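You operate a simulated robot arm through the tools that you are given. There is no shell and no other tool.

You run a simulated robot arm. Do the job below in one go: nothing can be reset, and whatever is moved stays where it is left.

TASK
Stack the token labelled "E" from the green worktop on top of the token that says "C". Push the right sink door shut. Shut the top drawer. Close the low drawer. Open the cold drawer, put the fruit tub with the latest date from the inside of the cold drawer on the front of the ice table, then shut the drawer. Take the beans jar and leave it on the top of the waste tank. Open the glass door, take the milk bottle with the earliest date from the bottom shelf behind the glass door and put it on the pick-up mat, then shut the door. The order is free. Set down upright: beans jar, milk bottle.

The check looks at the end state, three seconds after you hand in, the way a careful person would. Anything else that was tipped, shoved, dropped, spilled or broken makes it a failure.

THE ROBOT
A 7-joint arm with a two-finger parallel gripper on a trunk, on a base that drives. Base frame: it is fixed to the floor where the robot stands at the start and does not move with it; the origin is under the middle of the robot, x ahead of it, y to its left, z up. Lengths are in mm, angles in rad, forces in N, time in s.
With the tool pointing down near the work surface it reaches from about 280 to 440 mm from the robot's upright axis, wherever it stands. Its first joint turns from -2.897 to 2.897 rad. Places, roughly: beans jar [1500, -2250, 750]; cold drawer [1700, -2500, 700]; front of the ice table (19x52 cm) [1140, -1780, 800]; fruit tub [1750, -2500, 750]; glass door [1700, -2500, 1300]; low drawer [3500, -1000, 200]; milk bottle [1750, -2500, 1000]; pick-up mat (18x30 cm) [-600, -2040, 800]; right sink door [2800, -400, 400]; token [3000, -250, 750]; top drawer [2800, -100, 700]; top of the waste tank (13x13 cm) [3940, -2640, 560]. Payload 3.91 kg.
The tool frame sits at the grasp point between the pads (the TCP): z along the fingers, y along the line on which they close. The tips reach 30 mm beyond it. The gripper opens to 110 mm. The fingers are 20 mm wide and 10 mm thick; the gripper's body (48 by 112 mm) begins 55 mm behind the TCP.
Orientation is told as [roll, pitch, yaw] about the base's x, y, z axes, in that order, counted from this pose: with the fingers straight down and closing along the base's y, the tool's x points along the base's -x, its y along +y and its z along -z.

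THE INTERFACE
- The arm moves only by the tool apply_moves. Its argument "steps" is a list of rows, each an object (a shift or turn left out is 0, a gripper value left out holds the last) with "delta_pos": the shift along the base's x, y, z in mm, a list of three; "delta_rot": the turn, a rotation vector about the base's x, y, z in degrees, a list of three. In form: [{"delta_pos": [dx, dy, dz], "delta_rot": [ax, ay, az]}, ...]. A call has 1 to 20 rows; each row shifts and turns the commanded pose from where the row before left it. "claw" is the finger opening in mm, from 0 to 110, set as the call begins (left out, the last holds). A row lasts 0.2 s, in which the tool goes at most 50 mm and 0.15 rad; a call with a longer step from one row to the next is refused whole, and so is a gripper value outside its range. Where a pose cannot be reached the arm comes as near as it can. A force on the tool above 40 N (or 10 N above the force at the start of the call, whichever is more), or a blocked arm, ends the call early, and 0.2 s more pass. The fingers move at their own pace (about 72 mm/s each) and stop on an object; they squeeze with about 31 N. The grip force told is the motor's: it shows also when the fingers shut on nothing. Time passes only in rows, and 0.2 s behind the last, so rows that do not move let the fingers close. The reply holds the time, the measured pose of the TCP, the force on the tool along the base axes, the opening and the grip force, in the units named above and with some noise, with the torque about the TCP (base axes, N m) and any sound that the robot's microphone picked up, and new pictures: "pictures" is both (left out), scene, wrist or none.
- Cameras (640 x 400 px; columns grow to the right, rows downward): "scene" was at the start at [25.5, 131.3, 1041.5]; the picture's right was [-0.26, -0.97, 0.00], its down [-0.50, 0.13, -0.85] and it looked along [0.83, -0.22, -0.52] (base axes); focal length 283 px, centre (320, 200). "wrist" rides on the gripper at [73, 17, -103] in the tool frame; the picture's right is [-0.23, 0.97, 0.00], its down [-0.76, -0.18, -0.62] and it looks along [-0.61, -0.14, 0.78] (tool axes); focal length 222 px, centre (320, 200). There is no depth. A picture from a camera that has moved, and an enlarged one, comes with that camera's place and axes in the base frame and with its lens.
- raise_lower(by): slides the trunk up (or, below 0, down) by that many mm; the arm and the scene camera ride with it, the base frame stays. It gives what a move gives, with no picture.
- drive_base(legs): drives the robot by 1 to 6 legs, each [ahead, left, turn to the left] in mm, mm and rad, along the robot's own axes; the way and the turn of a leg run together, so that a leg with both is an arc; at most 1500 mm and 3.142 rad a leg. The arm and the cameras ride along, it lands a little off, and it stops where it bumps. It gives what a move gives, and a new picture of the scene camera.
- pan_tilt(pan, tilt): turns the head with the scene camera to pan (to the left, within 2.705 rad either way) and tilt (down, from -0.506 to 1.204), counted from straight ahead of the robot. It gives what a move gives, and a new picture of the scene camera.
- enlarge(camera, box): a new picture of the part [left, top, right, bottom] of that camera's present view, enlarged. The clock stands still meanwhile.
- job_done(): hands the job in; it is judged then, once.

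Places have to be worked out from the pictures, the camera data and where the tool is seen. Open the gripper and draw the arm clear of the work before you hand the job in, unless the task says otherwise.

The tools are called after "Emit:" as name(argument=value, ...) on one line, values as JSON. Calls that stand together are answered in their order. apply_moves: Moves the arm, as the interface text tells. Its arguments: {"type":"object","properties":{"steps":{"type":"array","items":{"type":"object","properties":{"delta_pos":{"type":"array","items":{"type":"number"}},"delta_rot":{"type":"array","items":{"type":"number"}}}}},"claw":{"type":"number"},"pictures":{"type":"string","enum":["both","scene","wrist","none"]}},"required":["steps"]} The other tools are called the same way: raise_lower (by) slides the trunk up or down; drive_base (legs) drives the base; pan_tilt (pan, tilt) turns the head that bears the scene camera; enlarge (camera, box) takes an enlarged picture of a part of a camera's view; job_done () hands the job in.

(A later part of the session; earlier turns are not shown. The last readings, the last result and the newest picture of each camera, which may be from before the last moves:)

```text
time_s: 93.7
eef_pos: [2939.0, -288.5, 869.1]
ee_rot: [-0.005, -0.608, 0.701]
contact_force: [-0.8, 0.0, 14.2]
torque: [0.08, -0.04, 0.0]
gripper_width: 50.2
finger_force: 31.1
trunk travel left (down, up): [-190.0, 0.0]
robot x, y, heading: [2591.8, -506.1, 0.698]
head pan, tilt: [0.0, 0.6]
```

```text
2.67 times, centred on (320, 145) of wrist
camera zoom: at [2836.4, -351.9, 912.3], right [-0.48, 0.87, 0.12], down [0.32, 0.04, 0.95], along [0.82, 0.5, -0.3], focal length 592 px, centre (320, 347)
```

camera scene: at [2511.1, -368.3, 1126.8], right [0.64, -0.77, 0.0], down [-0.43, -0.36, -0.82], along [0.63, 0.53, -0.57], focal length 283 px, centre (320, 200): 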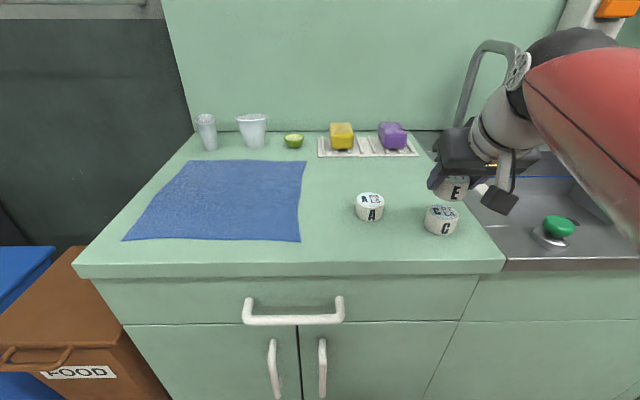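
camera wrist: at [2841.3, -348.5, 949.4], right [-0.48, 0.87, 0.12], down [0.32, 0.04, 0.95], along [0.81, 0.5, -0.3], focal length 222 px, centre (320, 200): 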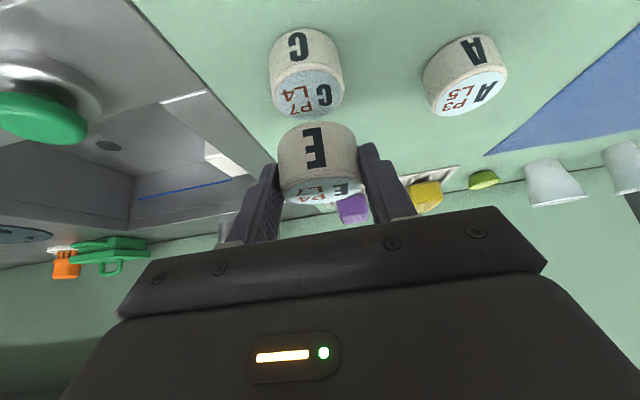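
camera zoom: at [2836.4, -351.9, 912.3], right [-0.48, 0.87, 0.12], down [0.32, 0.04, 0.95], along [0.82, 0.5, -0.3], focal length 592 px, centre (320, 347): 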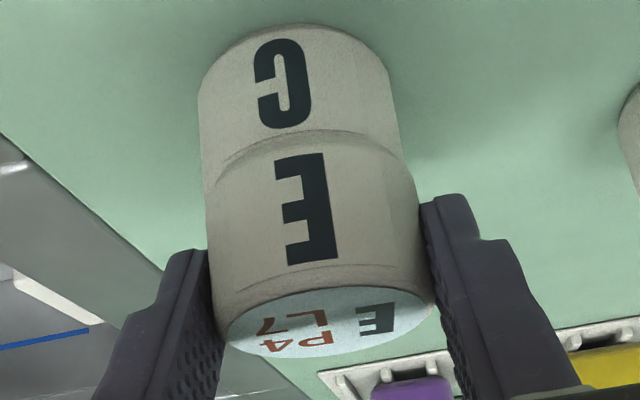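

Contact (14 N). I ease off 1.5 mm and open the fingers to release.

Emit:
apply_moves(steps=[{"delta_pos": [0, 0, 1.5]}], pictures="none")

Emit:
apply_moves(steps=[{}, {}], claw=80, pictures="both")

```text
time_s: 94.1
eef_pos: [2939.5, -289.8, 868.2]
ee_rot: [-0.005, -0.604, 0.7]
contact_force: [-2.0, 0.1, 12.7]
torque: [0.08, -0.04, 0.01]
gripper_width: 50.0
finger_force: 31.0
trunk travel left (down, up): [-190.0, 0.0]
robot x, y, heading: [2591.1, -508.2, 0.699]
head pan, tilt: [0.0, 0.6]
```

```text
time_s: 94.7
eef_pos: [2938.9, -288.8, 868.1]
ee_rot: [-0.006, -0.603, 0.699]
contact_force: [1.0, 0.5, -0.2]
torque: [0.02, -0.01, -0.01]
gripper_width: 79.8
finger_force: 0.0
trunk travel left (down, up): [-190.0, 0.0]
robot x, y, heading: [2587.5, -506.3, 0.695]
head pan, tilt: [0.0, 0.6]
camera scene: at [2510.8, -368.6, 1126.8], right [0.64, -0.77, 0.0], down [-0.43, -0.36, -0.83], along [0.63, 0.53, -0.56], focal length 283 px, centre (320, 200)
camera wrist: at [2837.5, -351.4, 912.0], right [-0.48, 0.87, 0.12], down [0.32, 0.04, 0.95], along [0.81, 0.5, -0.3], focal length 222 px, centre (320, 200)
```

scene: 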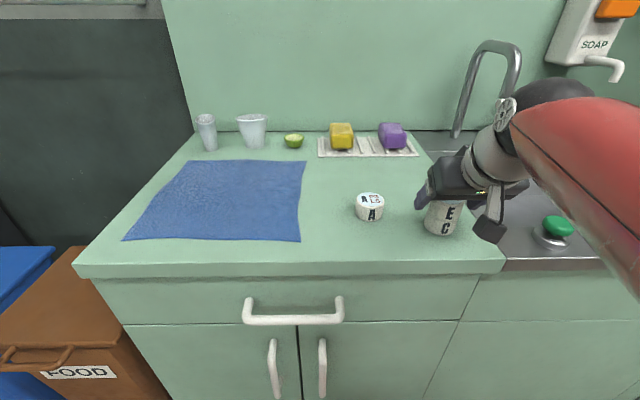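
wrist: 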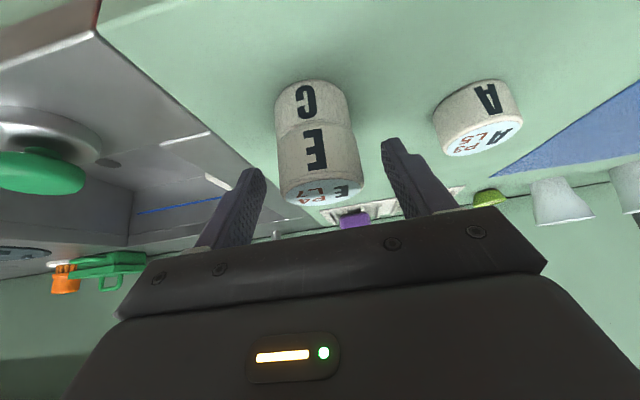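

The stack stands. I withdraw back-and-up along the tool axis and check.

Emit:
apply_moves(steps=[{"delta_pos": [-6.5, -5.4, 13]}, {"delta_pos": [-13.1, -10.9, 25]}, {"delta_pos": [-13.1, -10.9, 25]}, {"delta_pos": [-13.1, -10.9, 25]}, {"delta_pos": [-13.1, -10.9, 25]}], pictures="both")

Emit:
enlarge(camera="wrist", box=[220, 20, 460, 170])

```text
time_s: 95.9
eef_pos: [2881.7, -341.3, 980.6]
ee_rot: [-0.004, -0.602, 0.7]
contact_force: [0.2, 0.1, -0.7]
torque: [0.0, 0.02, 0.0]
gripper_width: 80.3
finger_force: 0.1
trunk travel left (down, up): [-190.0, 0.0]
robot x, y, heading: [2589.3, -504.8, 0.698]
head pan, tilt: [0.0, 0.6]
camera scene: at [2510.8, -368.6, 1126.8], right [0.64, -0.77, 0.0], down [-0.43, -0.36, -0.83], along [0.63, 0.53, -0.57], focal length 283 px, centre (320, 200)
camera wrist: at [2778.9, -402.2, 1025.4], right [-0.48, 0.87, 0.12], down [0.32, 0.04, 0.95], along [0.82, 0.5, -0.3], focal length 222 px, centre (320, 200)
```

scene: 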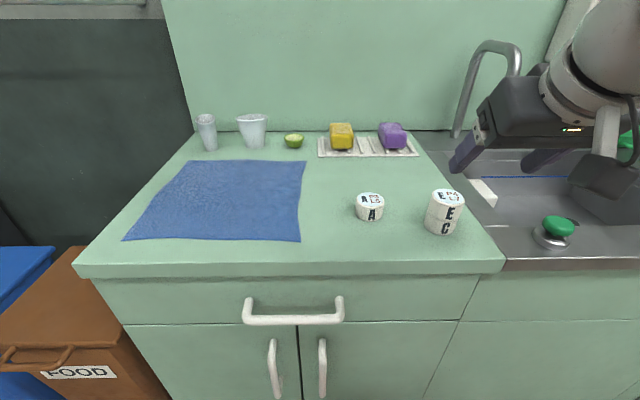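
wrist: 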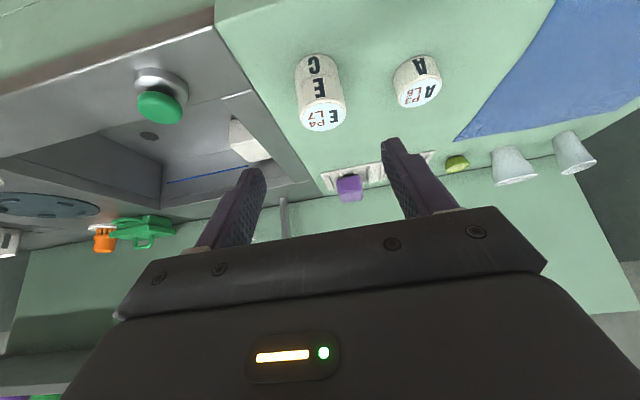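

```text
2.67 times, centred on (340, 95) of wrist
camera zoom: at [2778.9, -402.2, 1025.4], right [-0.48, 0.87, 0.12], down [0.32, 0.04, 0.95], along [0.82, 0.5, -0.3], focal length 592 px, centre (267, 480)
```

zoom: 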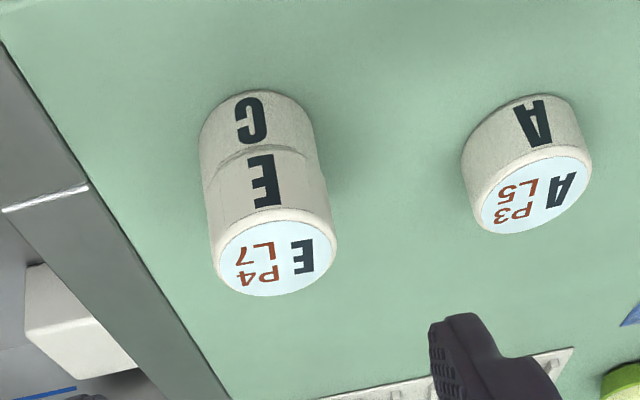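

The E-on-C stack is well aligned. Now on to the fridge/ice area: I back away from the sink and turn to look along the island.

Emit:
drive_base(legs=[[-330, 0, 0], [0, 0, -1.57]])

Emit:
pan_tilt(pan=-0.9, tilt=0.25)

Emit:
pan_tilt(pan=0.0, tilt=0.25)

```text
time_s: 102.0
eef_pos: [2492.1, -1014.1, 981.8]
ee_rot: [-0.004, -0.602, -0.893]
contact_force: [-0.2, 0.0, 0.4]
torque: [-0.02, 0.0, 0.06]
gripper_width: 80.0
finger_force: 0.0
trunk travel left (down, up): [-190.0, 0.0]
robot x, y, heading: [2333.6, -718.5, -0.893]
head pan, tilt: [0.0, 0.6]
camera scene: at [2469.4, -643.9, 1126.8], right [-0.78, -0.62, 0.0], down [-0.35, 0.44, -0.83], along [0.52, -0.64, -0.56], focal length 283 px, centre (320, 200)
```

scene: 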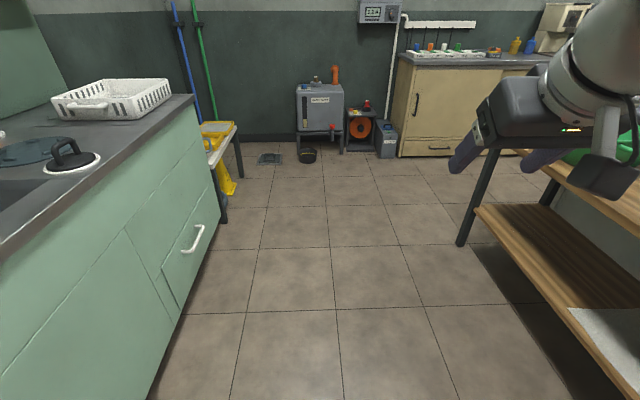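

```text
time_s: 103.2
eef_pos: [2493.5, -1013.7, 981.6]
ee_rot: [-0.005, -0.602, -0.892]
contact_force: [-0.7, 0.3, 0.1]
torque: [0.01, -0.02, -0.03]
gripper_width: 80.2
finger_force: 0.0
trunk travel left (down, up): [-190.0, 0.0]
robot x, y, heading: [2336.3, -716.1, -0.893]
head pan, tilt: [-0.901, 0.25]
camera scene: at [2393.4, -665.9, 1159.0], right [-0.97, 0.22, 0.0], down [0.06, 0.24, -0.97], along [-0.22, -0.94, -0.25], focal length 283 px, centre (320, 200)
```

scene: 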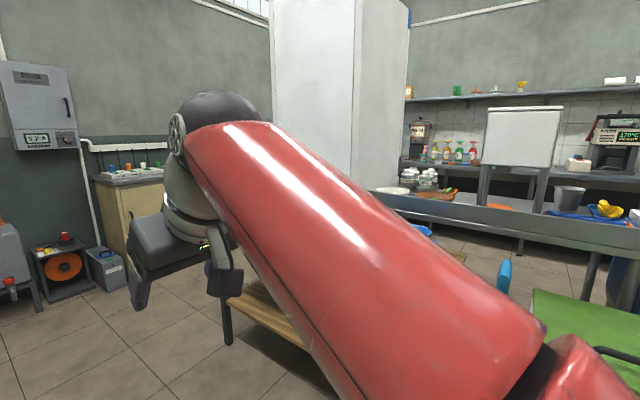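

```text
time_s: 104.4
eef_pos: [2493.3, -1014.2, 981.1]
ee_rot: [-0.004, -0.602, -0.893]
contact_force: [0.2, 0.3, 0.5]
torque: [0.01, 0.0, 0.01]
gripper_width: 80.1
finger_force: 0.0
trunk travel left (down, up): [-190.0, 0.0]
robot x, y, heading: [2330.7, -716.3, -0.897]
head pan, tilt: [0.0, 0.25]
camera scene: at [2472.5, -647.8, 1159.0], right [-0.78, -0.62, 0.0], down [-0.15, 0.19, -0.97], along [0.6, -0.76, -0.25], focal length 283 px, centre (320, 200)
```

scene: 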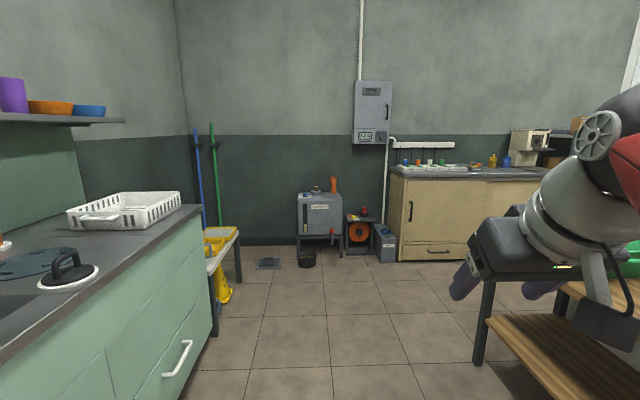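

The waste tank is the grey box at the far wall. I'll enlarge that area and then look at the fridge from other angles.

Emit:
enlarge(camera="scene", box=[250, 150, 450, 275])

Emit:
pan_tilt(pan=-0.5, tilt=0.25)

```text
3.20 times, centred on (350, 212) of scene
camera zoom: at [2472.5, -647.8, 1159.0], right [-0.78, -0.62, 0.0], down [-0.15, 0.19, -0.97], along [0.6, -0.76, -0.25], focal length 904 px, centre (224, 160)
```

zoom: 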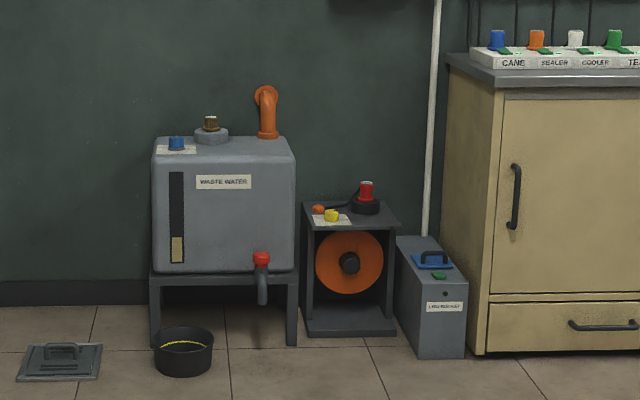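

```text
time_s: 105.3
eef_pos: [2492.5, -1013.9, 981.2]
ee_rot: [-0.006, -0.602, -0.894]
contact_force: [0.2, 0.5, -0.2]
torque: [0.0, 0.01, 0.02]
gripper_width: 79.9
finger_force: 0.2
trunk travel left (down, up): [-190.0, 0.0]
robot x, y, heading: [2332.3, -717.5, -0.892]
head pan, tilt: [-0.499, 0.25]
camera scene: at [2430.6, -666.8, 1159.0], right [-0.98, -0.18, 0.0], down [-0.04, 0.24, -0.97], along [0.17, -0.95, -0.25], focal length 283 px, centre (320, 200)
```

scene: 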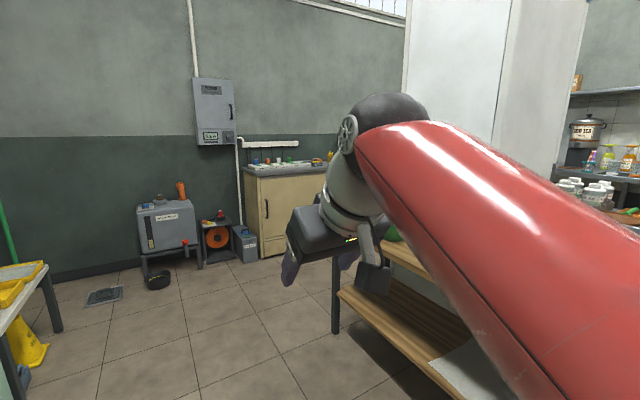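

I know enough: the fridge front faces the right-hand aisle. I'll drive around the near end of the island (the way I already saw is clear), ending in the right aisle.

Emit:
drive_base(legs=[[-1000, 0, 0], [-560, 0, 0], [0, -1050, 0], [0, -1050, 0]])

Emit:
pan_tilt(pan=0.3, tilt=0.3)

```text
time_s: 123.4
eef_pos: [-133.8, -1089.1, 980.9]
ee_rot: [-0.005, -0.602, -0.885]
contact_force: [-0.1, -0.8, 0.7]
torque: [0.0, 0.01, 0.01]
gripper_width: 79.8
finger_force: 0.0
trunk travel left (down, up): [-190.0, 0.0]
robot x, y, heading: [-295.3, -794.1, -0.89]
head pan, tilt: [-0.499, 0.25]
camera scene: at [-196.8, -742.9, 1159.0], right [-0.98, -0.18, 0.0], down [-0.04, 0.24, -0.97], along [0.18, -0.95, -0.25], focal length 283 px, centre (320, 200)
```

scene: 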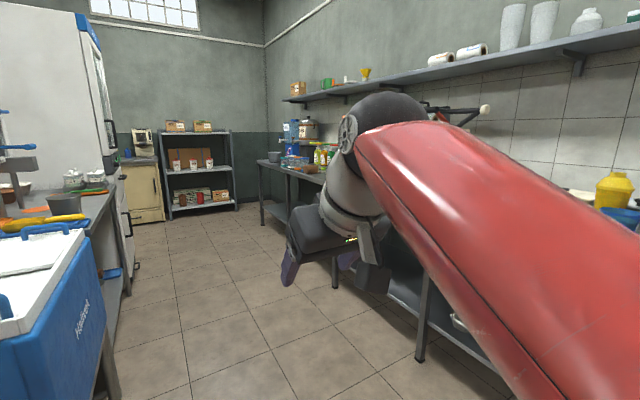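

```text
time_s: 124.6
eef_pos: [-132.7, -1088.6, 981.1]
ee_rot: [-0.004, -0.602, -0.885]
contact_force: [0.3, -0.7, -0.3]
torque: [-0.02, -0.01, 0.01]
gripper_width: 80.0
finger_force: 0.1
trunk travel left (down, up): [-190.0, 0.0]
robot x, y, heading: [-292.4, -791.4, -0.887]
head pan, tilt: [0.3, 0.3]
camera scene: at [-136.2, -703.0, 1154.3], right [-0.56, -0.83, 0.0], down [-0.25, 0.16, -0.96], along [0.79, -0.53, -0.3], focal length 283 px, centre (320, 200)
```

scene: 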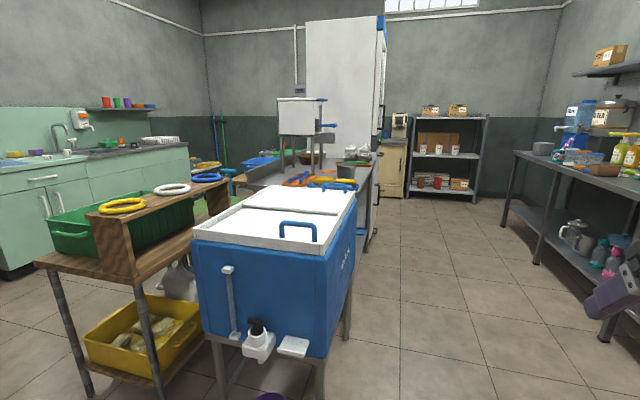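

The right aisle is clear. I drive along it past the ice box to the ice table and turn to face the island.

Emit:
drive_base(legs=[[0, -60, 0], [1450, 0, 0]])

Emit:
pan_tilt(pan=0.7, tilt=0.3)

Emit:
pan_tilt(pan=1.5, tilt=0.4)

```text
time_s: 132.3
eef_pos: [753.7, -2219.4, 982.1]
ee_rot: [-0.005, -0.6, -0.85]
contact_force: [0.4, -0.4, -0.6]
torque: [0.03, -0.02, 0.02]
gripper_width: 80.1
finger_force: 0.0
trunk travel left (down, up): [-190.0, 0.0]
robot x, y, heading: [579.2, -1934.4, -0.858]
head pan, tilt: [0.3, 0.3]
camera scene: at [736.8, -1834.2, 1154.3], right [-0.53, -0.85, 0.0], down [-0.25, 0.16, -0.96], along [0.81, -0.5, -0.3], focal length 283 px, centre (320, 200)
```

scene: 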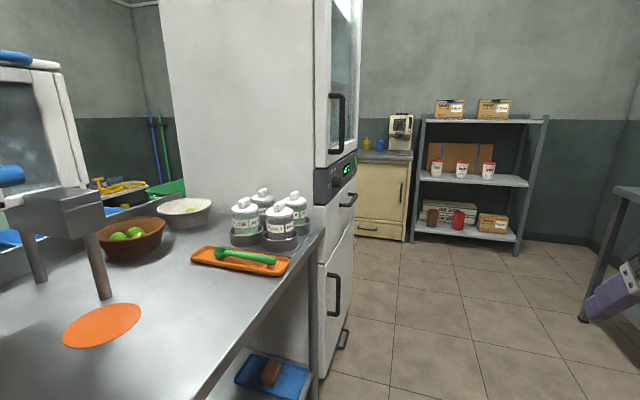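

```text
time_s: 133.1
eef_pos: [753.9, -2222.1, 981.9]
ee_rot: [-0.005, -0.603, -0.853]
contact_force: [-0.3, -0.2, -0.3]
torque: [0.0, -0.02, -0.04]
gripper_width: 80.1
finger_force: 0.1
trunk travel left (down, up): [-190.0, 0.0]
robot x, y, heading: [582.8, -1933.1, -0.853]
head pan, tilt: [0.7, 0.3]
camera scene: at [749.7, -1799.5, 1154.3], right [-0.16, -0.99, 0.0], down [-0.29, 0.05, -0.96], along [0.94, -0.15, -0.3], focal length 283 px, centre (320, 200)
```

scene: 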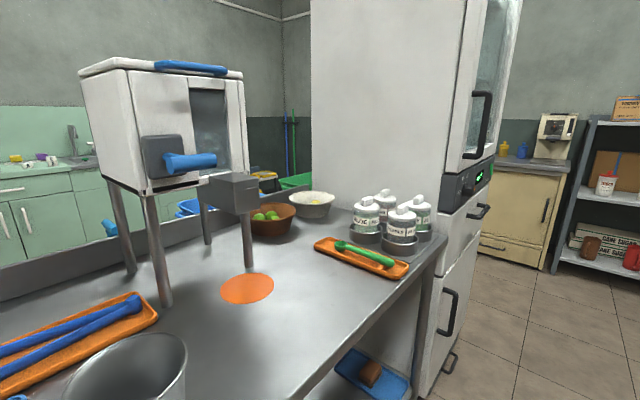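

```text
time_s: 134.3
eef_pos: [753.5, -2220.3, 981.5]
ee_rot: [-0.007, -0.602, -0.851]
contact_force: [-0.6, 0.3, 0.0]
torque: [-0.04, 0.02, 0.01]
gripper_width: 79.8
finger_force: 0.2
trunk travel left (down, up): [-190.0, 0.0]
robot x, y, heading: [580.2, -1933.6, -0.857]
head pan, tilt: [1.499, 0.4]
camera scene: at [731.6, -1729.4, 1145.0], right [0.6, -0.8, 0.0], down [-0.31, -0.23, -0.92], along [0.74, 0.55, -0.39], focal length 283 px, centre (320, 200)
```

scene: 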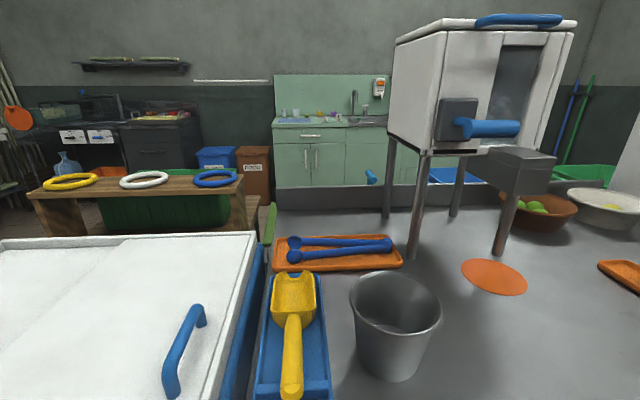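

I see four labelled jars at the end of the ice table, and the fridge with glass door, cold drawer below it. I'll enlarge the jars and the fridge.

Emit:
pan_tilt(pan=0.7, tilt=0.3)

Emit:
enlarge(camera="scene", box=[300, 170, 460, 290])

Emit:
enlarge(camera="scene", box=[400, 0, 600, 400])

```text
time_s: 135.4
eef_pos: [752.0, -2220.5, 981.6]
ee_rot: [-0.006, -0.603, -0.851]
contact_force: [-0.4, -0.2, 0.9]
torque: [-0.04, -0.02, -0.02]
gripper_width: 79.9
finger_force: 0.0
trunk travel left (down, up): [-190.0, 0.0]
robot x, y, heading: [581.7, -1931.1, -0.853]
head pan, tilt: [0.7, 0.3]
camera scene: at [749.7, -1799.4, 1154.3], right [-0.15, -0.99, 0.0], down [-0.29, 0.05, -0.96], along [0.94, -0.15, -0.3], focal length 283 px, centre (320, 200)
```

scene: 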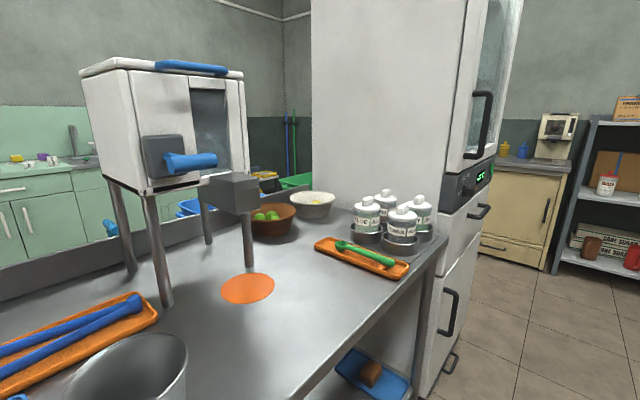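

```text
3.33 times, centred on (380, 230) of scene
camera zoom: at [749.7, -1799.4, 1154.3], right [-0.15, -0.99, 0.0], down [-0.29, 0.05, -0.96], along [0.94, -0.15, -0.3], focal length 942 px, centre (120, 100)
```

zoom: 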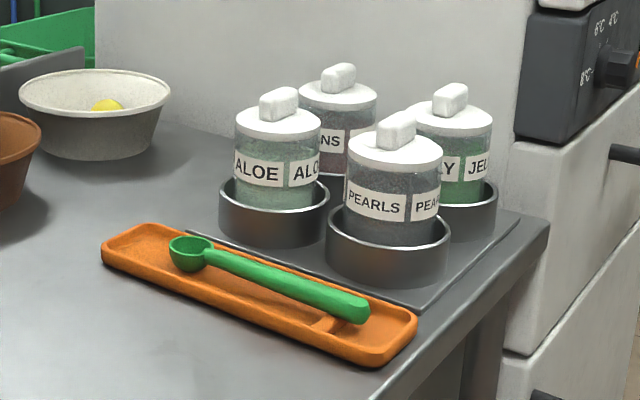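

```text
1.00 times, centred on (500, 200) of scene (not enlarged: the box is as wide or as high as the picture)
camera zoom: at [749.7, -1799.4, 1154.3], right [-0.15, -0.99, 0.0], down [-0.29, 0.05, -0.96], along [0.94, -0.15, -0.3], focal length 283 px, centre (140, 200)
```

zoom: 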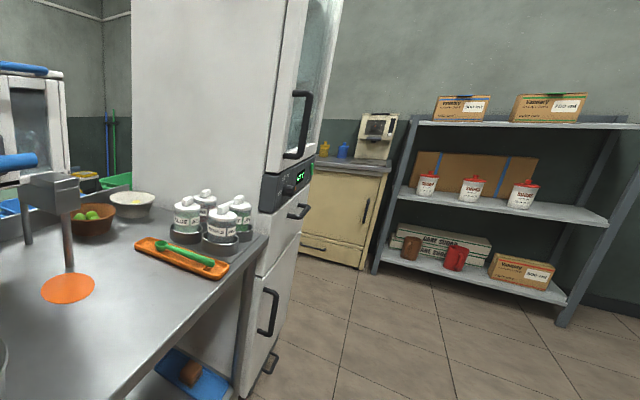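

The jar labelled "(BEA)NS" is the back-right one by the fridge. Now I drive along the aisle to the fridge and turn to face its front.

Emit:
drive_base(legs=[[0, -130, 0], [950, 0, 0], [0, 0, 1.548]])

Emit:
pan_tilt(pan=0.0, tilt=0.15)

```text
time_s: 144.9
eef_pos: [1398.4, -2570.3, 981.0]
ee_rot: [-0.004, -0.603, 0.669]
contact_force: [-0.1, -0.7, -0.2]
torque: [0.0, -0.03, -0.01]
gripper_width: 80.1
finger_force: 0.1
trunk travel left (down, up): [-190.0, 0.0]
robot x, y, heading: [1101.5, -2724.5, 0.663]
head pan, tilt: [0.7, 0.3]
camera scene: at [976.7, -2550.7, 1154.3], right [0.98, -0.2, 0.0], down [-0.06, -0.29, -0.96], along [0.2, 0.94, -0.3], focal length 283 px, centre (320, 200)
```

scene: 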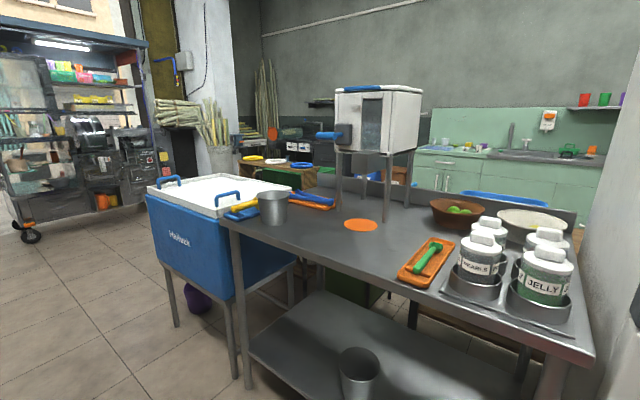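

```text
time_s: 146.0
eef_pos: [1397.7, -2569.9, 982.4]
ee_rot: [-0.006, -0.603, 0.667]
contact_force: [-0.2, -0.1, -0.7]
torque: [0.01, -0.01, -0.01]
gripper_width: 80.0
finger_force: 0.2
trunk travel left (down, up): [-190.0, 0.0]
robot x, y, heading: [1099.4, -2722.0, 0.666]
head pan, tilt: [0.0, 0.15]
camera scene: at [1030.6, -2584.9, 1168.3], right [0.62, -0.79, 0.0], down [-0.12, -0.09, -0.99], along [0.78, 0.61, -0.15], focal length 283 px, centre (320, 200)
```

scene: 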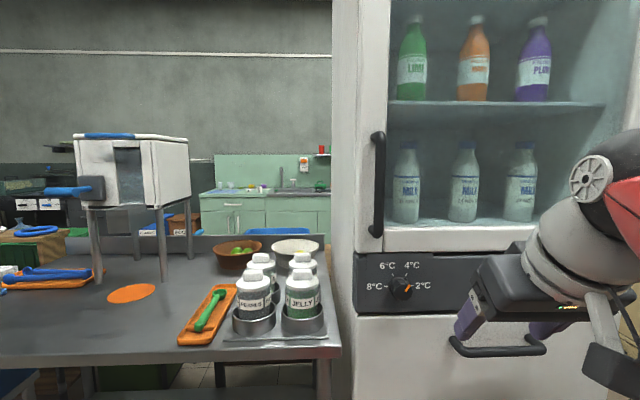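

The milk bottles are on the bottom shelf behind the glass. I'll enlarge their labels to read dates.

Emit:
enlarge(camera="scene", box=[380, 130, 560, 240])

Emit:
enlarge(camera="scene", box=[180, 230, 420, 380])

```text
3.56 times, centred on (470, 185) of scene
camera zoom: at [1030.6, -2584.9, 1168.3], right [0.62, -0.79, 0.0], down [-0.12, -0.09, -0.99], along [0.78, 0.61, -0.15], focal length 1005 px, centre (-213, 253)
```

zoom: 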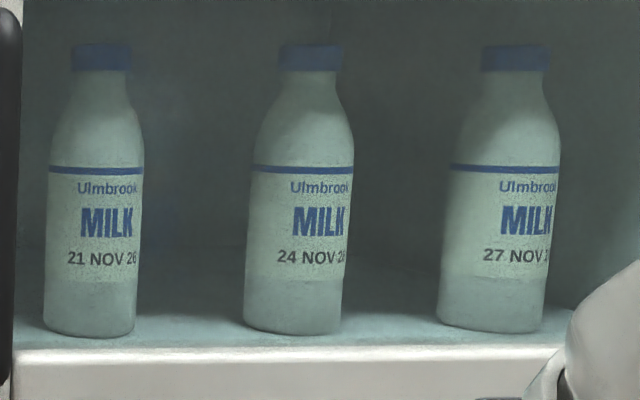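

```text
2.67 times, centred on (300, 305) of scene
camera zoom: at [1030.6, -2584.9, 1168.3], right [0.62, -0.79, 0.0], down [-0.12, -0.09, -0.99], along [0.78, 0.61, -0.15], focal length 754 px, centre (373, -80)
```

zoom: 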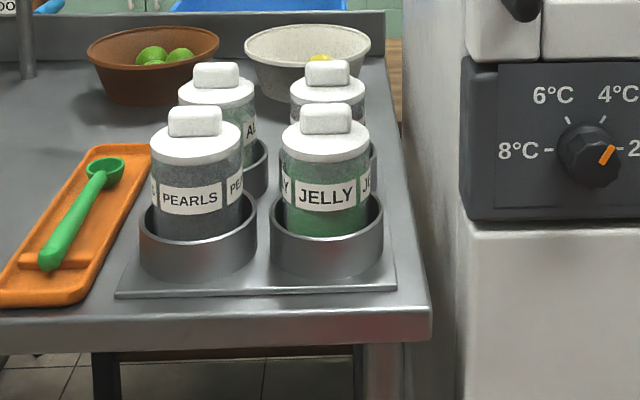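

Dates so far: 21, 24 and 27 NOV with the last year partly hidden. I'll check clearance behind me, then take a better view from further right.

Emit:
pan_tilt(pan=2.6, tilt=0.5)

Emit:
pan_tilt(pan=-2.4, tilt=0.5)

```text
time_s: 148.3
eef_pos: [1398.1, -2570.2, 981.4]
ee_rot: [-0.006, -0.601, 0.669]
contact_force: [-0.1, 0.3, 0.1]
torque: [-0.02, 0.02, -0.02]
gripper_width: 80.1
finger_force: 0.1
trunk travel left (down, up): [-190.0, 0.0]
robot x, y, heading: [1101.2, -2728.2, 0.669]
head pan, tilt: [2.601, 0.499]
camera scene: at [867.3, -2653.3, 1135.9], right [-0.12, 0.99, 0.0], down [0.48, 0.06, -0.88], along [-0.87, -0.11, -0.48], focal length 283 px, centre (320, 200)
```

scene: 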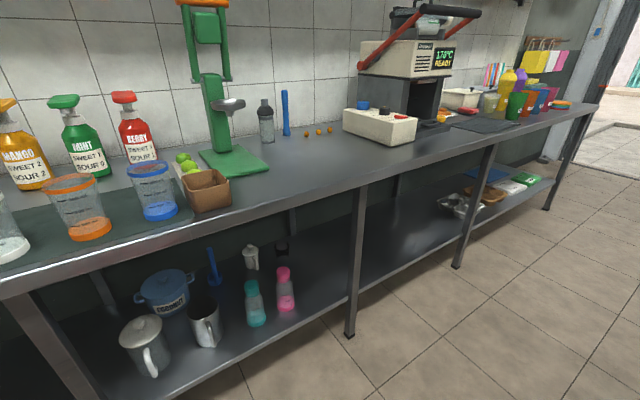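

```text
time_s: 152.2
eef_pos: [1398.1, -2570.1, 981.6]
ee_rot: [-0.007, -0.602, 0.67]
contact_force: [0.1, 0.7, 0.0]
torque: [0.01, -0.03, 0.0]
gripper_width: 79.8
finger_force: 0.0
trunk travel left (down, up): [-190.0, 0.0]
robot x, y, heading: [1099.4, -2726.7, 0.667]
head pan, tilt: [-2.4, 0.499]
camera scene: at [942.7, -2731.9, 1135.9], right [-0.99, 0.16, 0.0], down [0.08, 0.47, -0.88], along [-0.14, -0.87, -0.48], focal length 283 px, centre (320, 200)
```

scene: 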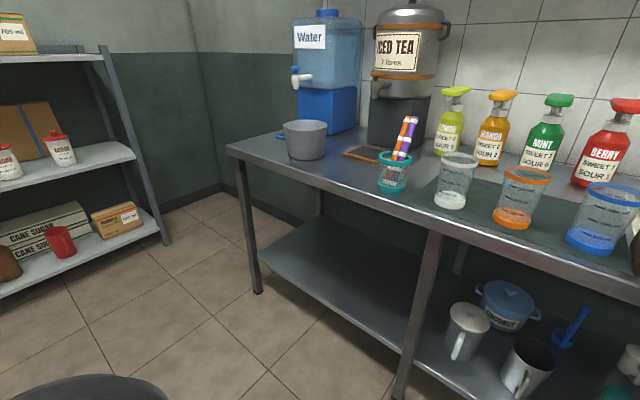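

The counter behind is ~1.27 m from the fridge front, leaving room. I back up 200 mm and shift right 280 mm for a full frontal view of the fridge.

Emit:
drive_base(legs=[[-200, 0, 0.025], [0, -280, 0]])

Emit:
pan_tilt(pan=0.0, tilt=0.15)

Emit:
enlarge(camera="scene", box=[220, 130, 420, 255])

```text
time_s: 155.4
eef_pos: [1417.7, -2910.8, 982.2]
ee_rot: [-0.005, -0.602, 0.691]
contact_force: [0.6, 0.3, 0.8]
torque: [0.0, -0.01, -0.01]
gripper_width: 80.0
finger_force: 0.0
trunk travel left (down, up): [-190.0, 0.0]
robot x, y, heading: [1127.1, -3074.5, 0.684]
head pan, tilt: [-2.4, 0.499]
camera scene: at [965.8, -3082.1, 1135.9], right [-0.99, 0.14, 0.0], down [0.07, 0.47, -0.88], along [-0.12, -0.87, -0.48], focal length 283 px, centre (320, 200)
```

scene: 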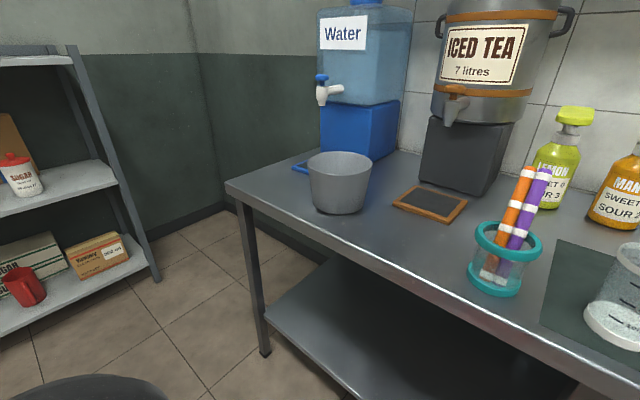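

```text
time_s: 157.6
eef_pos: [1418.4, -2910.8, 981.7]
ee_rot: [-0.005, -0.604, 0.691]
contact_force: [0.9, 0.8, -0.4]
torque: [0.0, -0.03, 0.02]
gripper_width: 80.1
finger_force: 0.0
trunk travel left (down, up): [-190.0, 0.0]
robot x, y, heading: [1124.3, -3073.1, 0.684]
head pan, tilt: [0.0, 0.15]
camera scene: at [1050.4, -2933.2, 1168.3], right [0.63, -0.77, 0.0], down [-0.12, -0.09, -0.99], along [0.77, 0.63, -0.15], focal length 283 px, centre (320, 200)
```

scene: 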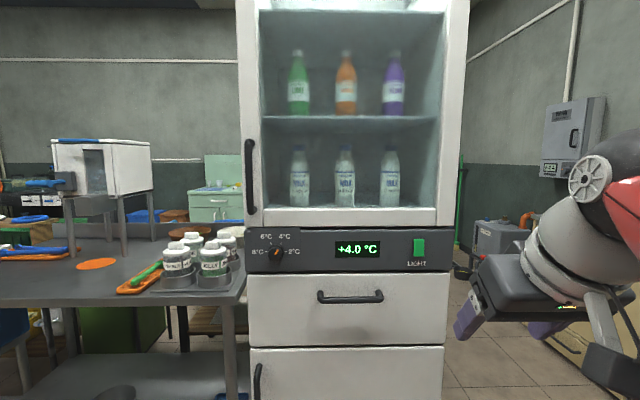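

```text
3.20 times, centred on (320, 192) of scene
camera zoom: at [1050.4, -2933.2, 1168.3], right [0.63, -0.77, 0.0], down [-0.12, -0.09, -0.99], along [0.77, 0.63, -0.15], focal length 904 px, centre (320, 224)
```

zoom: 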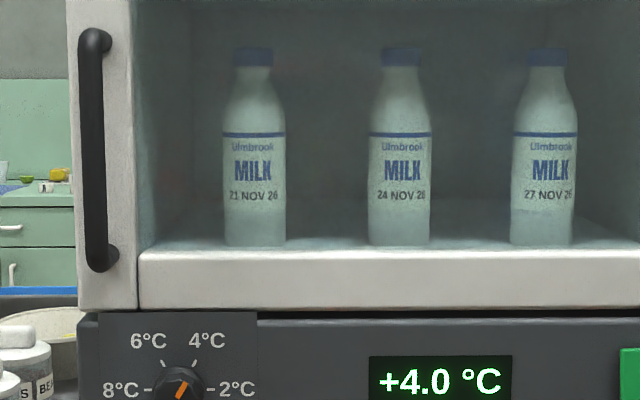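

The fridge front is at v≈−314, spanning u≈2733–3299; the door's vertical handle bar is at about u 2760, v −370, z 1030–1210 with hinges on the right. I'll reposition the robot so the handle lies straight ahead, slightly right.

Emit:
drive_base(legs=[[0, 345, 0.008], [135, 0, 0]])

Emit:
apply_moves(steps=[{"delta_pos": [7.7, 6.4, 25], "delta_rot": [5.1, -6.2, 0]}, {"delta_pos": [7.7, 6.4, 25], "delta_rot": [5.1, -6.2, 0]}, {"delta_pos": [7.7, 6.4, 25], "delta_rot": [5.1, -6.2, 0]}, {"delta_pos": [7.7, 6.4, 25], "delta_rot": [5.1, -6.2, 0]}, {"delta_pos": [7.7, 6.4, 25], "delta_rot": [5.1, -6.2, 0]}], claw=80, pictures="both")

```text
time_s: 160.8
eef_pos: [1308.5, -2562.1, 981.3]
ee_rot: [-0.005, -0.604, 0.698]
contact_force: [-0.1, -0.5, -0.5]
torque: [-0.04, 0.01, 0.03]
gripper_width: 79.9
finger_force: 0.0
trunk travel left (down, up): [-190.0, 0.0]
robot x, y, heading: [1016.5, -2727.4, 0.695]
head pan, tilt: [0.0, 0.15]
camera scene: at [941.6, -2587.9, 1168.3], right [0.64, -0.77, 0.0], down [-0.11, -0.1, -0.99], along [0.76, 0.63, -0.15], focal length 283 px, centre (320, 200)
```

scene: 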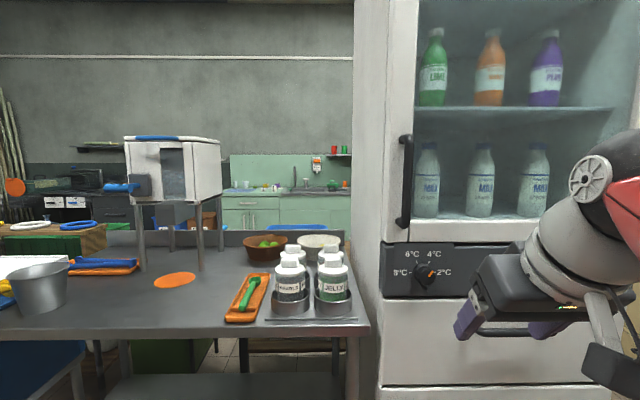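

```text
time_s: 161.9
eef_pos: [1347.4, -2529.8, 1106.4]
ee_rot: [-0.031, -1.306, 0.718]
contact_force: [-0.2, 0.0, 0.2]
torque: [0.0, -0.01, -0.03]
gripper_width: 80.1
finger_force: 0.0
trunk travel left (down, up): [-190.0, 0.0]
robot x, y, heading: [1018.7, -2724.6, 0.691]
head pan, tilt: [0.0, 0.15]
camera scene: at [941.6, -2587.9, 1168.3], right [0.64, -0.77, 0.0], down [-0.11, -0.1, -0.99], along [0.76, 0.63, -0.15], focal length 283 px, centre (320, 200)
camera wrist: at [1245.2, -2591.9, 1063.4], right [-0.58, 0.79, 0.21], down [-0.2, -0.39, 0.9], along [0.79, 0.48, 0.38], focal length 222 px, centre (320, 200)
```

scene: 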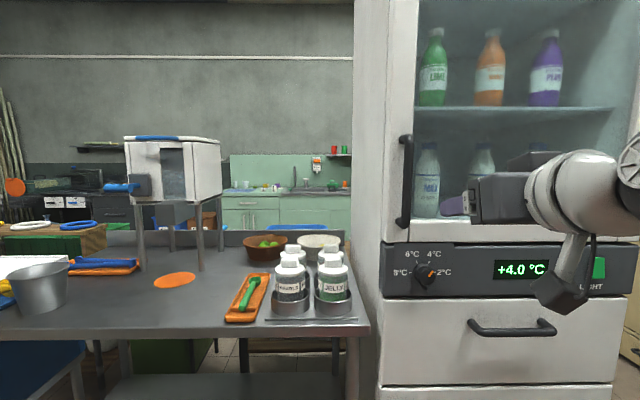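
wrist: 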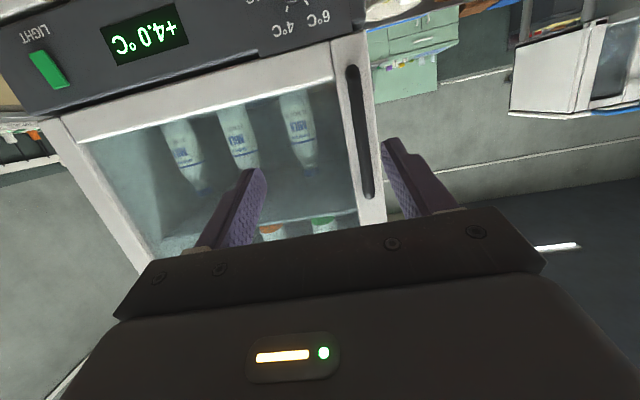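

The handle bar is at u≈2760, v≈−370. I shift 46 mm left and approach to about 75 mm short of it, fingers open.

Emit:
apply_moves(steps=[{"delta_pos": [-14.7, 17.7, 3]}, {"delta_pos": [-14.7, 17.7, 3]}, {"delta_pos": [20, 16.6, 0]}, {"delta_pos": [20, 16.6, 0]}, {"delta_pos": [20, 16.6, 0]}, {"delta_pos": [20, 16.6, 0]}, {"delta_pos": [20, 16.6, 0]}], claw=70, pictures="both")

```text
time_s: 163.6
eef_pos: [1418.7, -2412.4, 1113.5]
ee_rot: [-0.03, -1.304, 0.718]
contact_force: [-0.2, -0.5, -0.4]
torque: [0.01, 0.03, -0.02]
gripper_width: 69.9
finger_force: 0.0
trunk travel left (down, up): [-190.0, 0.0]
robot x, y, heading: [1016.0, -2726.6, 0.694]
head pan, tilt: [0.0, 0.15]
camera scene: at [941.4, -2588.0, 1168.3], right [0.64, -0.77, 0.0], down [-0.11, -0.1, -0.99], along [0.76, 0.63, -0.15], focal length 283 px, centre (320, 200)
camera wrist: at [1316.2, -2475.3, 1071.0], right [-0.58, 0.79, 0.21], down [-0.2, -0.39, 0.9], along [0.79, 0.48, 0.38], focal length 222 px, centre (320, 200)
```

scene: 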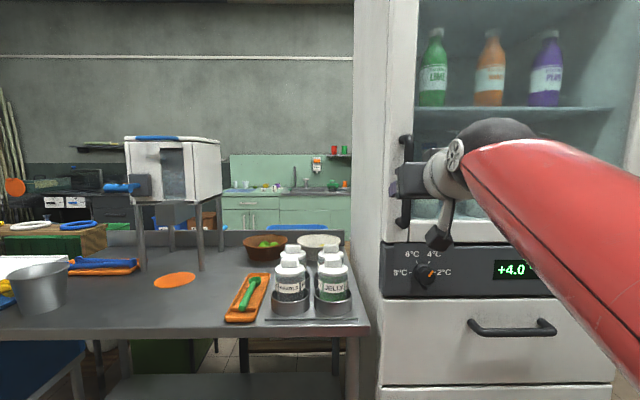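
wrist: 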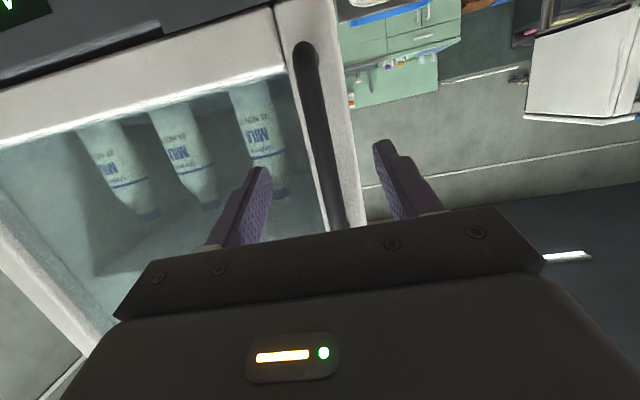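

The bar is centred between the fingers. I advance 75 mm so the bar sits at the grasp point, then close.

Emit:
apply_moves(steps=[{"delta_pos": [14.4, 12, 0]}, {"delta_pos": [14.4, 12, 0]}, {"delta_pos": [14.4, 12, 0]}, {"delta_pos": [14.4, 12, 0]}], pictures="wrist")

Emit:
apply_moves(steps=[{}, {}, {}, {}], claw=0, pictures="both")

```text
time_s: 164.6
eef_pos: [1475.4, -2363.9, 1112.9]
ee_rot: [-0.029, -1.303, 0.716]
contact_force: [-0.3, 0.3, 0.7]
torque: [-0.01, 0.01, 0.02]
gripper_width: 70.0
finger_force: 0.1
trunk travel left (down, up): [-190.0, 0.0]
robot x, y, heading: [1015.2, -2727.3, 0.693]
head pan, tilt: [0.0, 0.15]
camera wrist: at [1372.4, -2425.9, 1070.7], right [-0.58, 0.79, 0.21], down [-0.2, -0.39, 0.9], along [0.79, 0.48, 0.38], focal length 222 px, centre (320, 200)
```

wrist: 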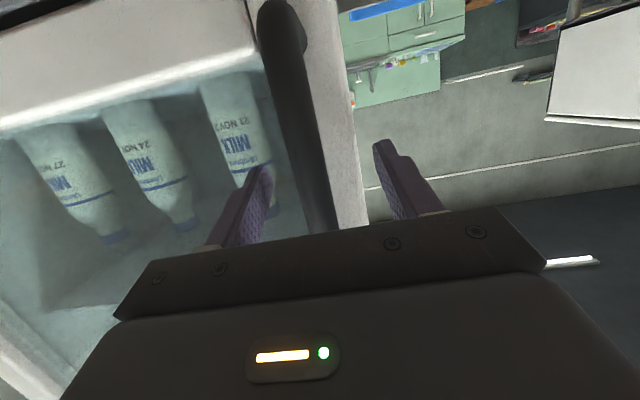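

```text
time_s: 165.6
eef_pos: [1476.9, -2364.7, 1114.9]
ee_rot: [-0.025, -1.305, 0.713]
contact_force: [5.9, -6.7, 0.9]
torque: [0.34, 0.29, -0.05]
gripper_width: 17.8
finger_force: 44.8
trunk travel left (down, up): [-190.0, 0.0]
robot x, y, heading: [1014.3, -2728.1, 0.693]
head pan, tilt: [0.0, 0.15]
camera scene: at [942.4, -2588.4, 1168.4], right [0.64, -0.77, 0.0], down [-0.12, -0.1, -0.99], along [0.76, 0.63, -0.15], focal length 283 px, centre (320, 200)
camera wrist: at [1373.6, -2427.2, 1070.4], right [-0.57, 0.79, 0.21], down [-0.2, -0.39, 0.9], along [0.79, 0.47, 0.38], focal length 222 px, centre (320, 200)
```

scene: 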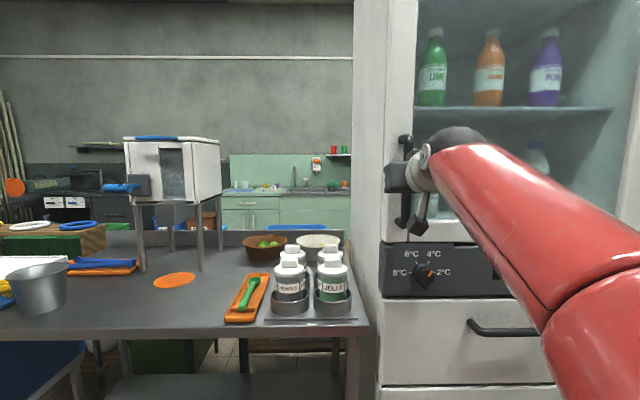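
wrist: 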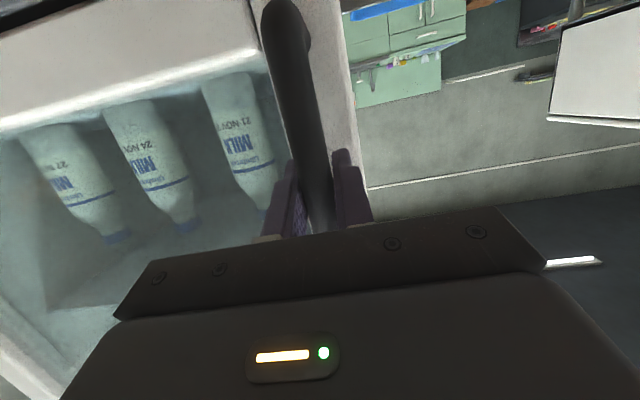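

Bar gripped (17.8 mm). I start pulling the door gently along its arc and watch the force.

Emit:
apply_moves(steps=[{"delta_pos": [-10.3, -11.8, 0]}, {"delta_pos": [-10.3, -11.8, 0]}, {"delta_pos": [-10.3, -11.8, 0]}], pictures="scene")

```text
time_s: 166.3
eef_pos: [1446.0, -2400.5, 1113.9]
ee_rot: [-0.024, -1.305, 0.712]
contact_force: [11.2, -4.9, 5.5]
torque: [0.02, 0.55, -0.2]
gripper_width: 17.7
finger_force: 44.3
trunk travel left (down, up): [-190.0, 0.0]
robot x, y, heading: [1014.9, -2729.5, 0.698]
head pan, tilt: [0.0, 0.15]
camera scene: at [942.8, -2588.4, 1168.5], right [0.64, -0.77, 0.0], down [-0.12, -0.1, -0.99], along [0.76, 0.63, -0.15], focal length 283 px, centre (320, 200)
```

scene: 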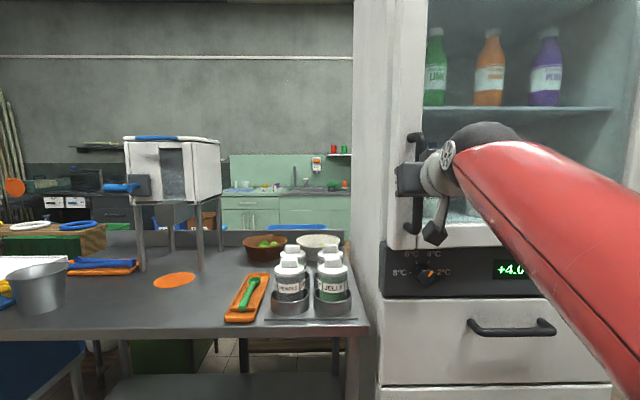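

The door follows easily (≈12 N). I continue the arc to about 25°.

Emit:
apply_moves(steps=[{"delta_pos": [-9.3, -12.6, 0]}, {"delta_pos": [-9.3, -12.6, 0]}, {"delta_pos": [-9.3, -12.6, 0]}, {"delta_pos": [-8.2, -13.4, 0]}, {"delta_pos": [-8.2, -13.4, 0]}, {"delta_pos": [-8.2, -13.4, 0]}, {"delta_pos": [-7.0, -14.1, 0]}, {"delta_pos": [-7.0, -14.1, 0]}, {"delta_pos": [-7.0, -14.1, 0]}], pictures="scene")

```text
time_s: 168.3
eef_pos: [1372.8, -2520.6, 1113.0]
ee_rot: [-0.023, -1.299, 0.713]
contact_force: [12.4, -6.8, 3.6]
torque: [-0.02, 0.49, -0.15]
gripper_width: 17.9
finger_force: 44.6
trunk travel left (down, up): [-190.0, 0.0]
robot x, y, heading: [1015.1, -2730.1, 0.691]
head pan, tilt: [0.0, 0.15]
camera scene: at [942.8, -2588.5, 1168.4], right [0.64, -0.77, 0.0], down [-0.12, -0.1, -0.99], along [0.76, 0.63, -0.15], focal length 283 px, centre (320, 200)
```

scene: 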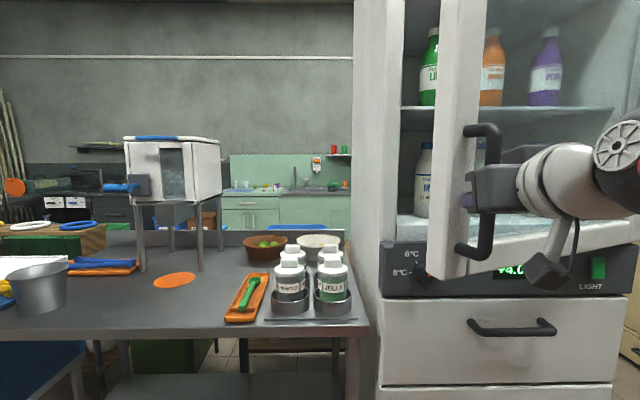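

Door open ~20° as computed. I continue with the arm to about 30°.

Emit:
apply_moves(steps=[{"delta_pos": [-5.7, -14.6, 0]}, {"delta_pos": [-5.7, -14.6, 0]}, {"delta_pos": [-5.7, -14.6, 0]}, {"delta_pos": [-4.4, -15.1, 0]}, {"delta_pos": [-4.4, -15.1, 0]}, {"delta_pos": [-4.4, -15.1, 0]}], pictures="scene")

```text
time_s: 169.8
eef_pos: [1342.7, -2610.2, 1111.4]
ee_rot: [-0.022, -1.302, 0.708]
contact_force: [22.3, -4.7, 0.7]
torque: [0.69, -0.56, -0.15]
gripper_width: 17.8
finger_force: 45.7
trunk travel left (down, up): [-190.0, 0.0]
robot x, y, heading: [1019.5, -2728.2, 0.692]
head pan, tilt: [0.0, 0.15]
camera scene: at [944.1, -2588.5, 1168.5], right [0.64, -0.77, 0.0], down [-0.12, -0.1, -0.99], along [0.76, 0.63, -0.15], focal length 283 px, centre (320, 200)
```

scene: 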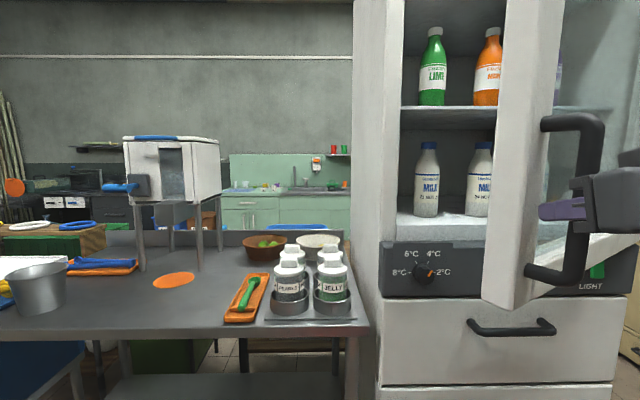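

The door is at ~30° and tracks the model. I'll continue the arc by driving the base with the bar held, in one short leg, and check forces.

Emit:
drive_base(legs=[[-57, -49, 0]])

```text
time_s: 170.8
eef_pos: [1328.5, -2684.6, 1112.8]
ee_rot: [-0.021, -1.302, 0.713]
contact_force: [21.5, -2.2, -1.8]
torque: [0.43, -0.44, 0.12]
gripper_width: 17.7
finger_force: 44.6
trunk travel left (down, up): [-190.0, 0.0]
robot x, y, heading: [1005.7, -2804.2, 0.693]
head pan, tilt: [0.0, 0.15]
camera scene: at [931.4, -2663.4, 1168.4], right [0.64, -0.77, 0.0], down [-0.12, -0.1, -0.99], along [0.76, 0.63, -0.15], focal length 283 px, centre (320, 200)
```

scene: 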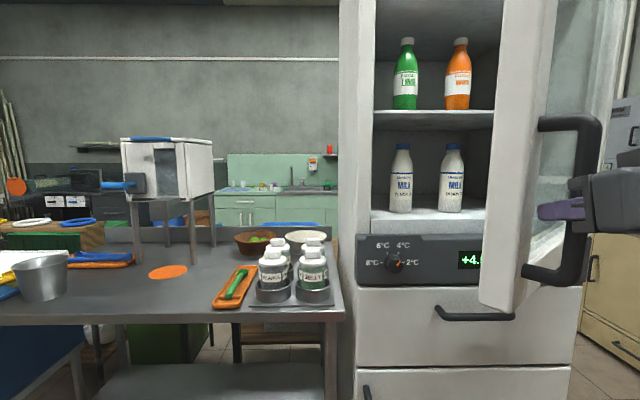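

The tracking is accurate (forces ~20 N). Continue with two more arc legs.

Emit:
drive_base(legs=[[-50, -56.4, 0], [-41.7, -62.9, 0]])

```text
time_s: 172.5
eef_pos: [1334.7, -2833.8, 1112.5]
ee_rot: [-0.029, -1.302, 0.719]
contact_force: [2.3, -0.1, -8.6]
torque: [0.12, -0.03, 0.05]
gripper_width: 17.6
finger_force: 45.4
trunk travel left (down, up): [-190.0, 0.0]
robot x, y, heading: [1010.4, -2954.0, 0.697]
head pan, tilt: [0.0, 0.15]
camera scene: at [937.1, -2814.1, 1168.3], right [0.64, -0.77, 0.0], down [-0.12, -0.1, -0.99], along [0.76, 0.63, -0.15], focal length 283 px, centre (320, 200)
```

scene: 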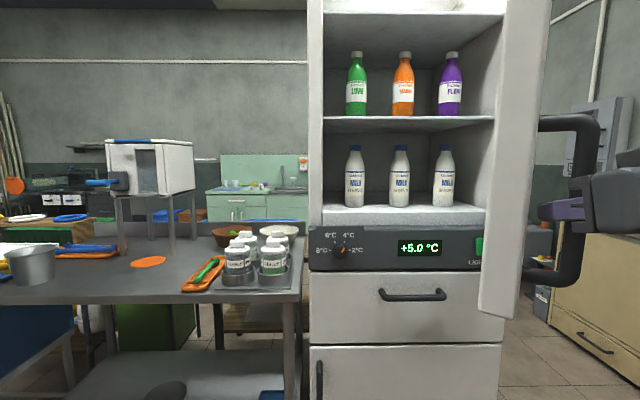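

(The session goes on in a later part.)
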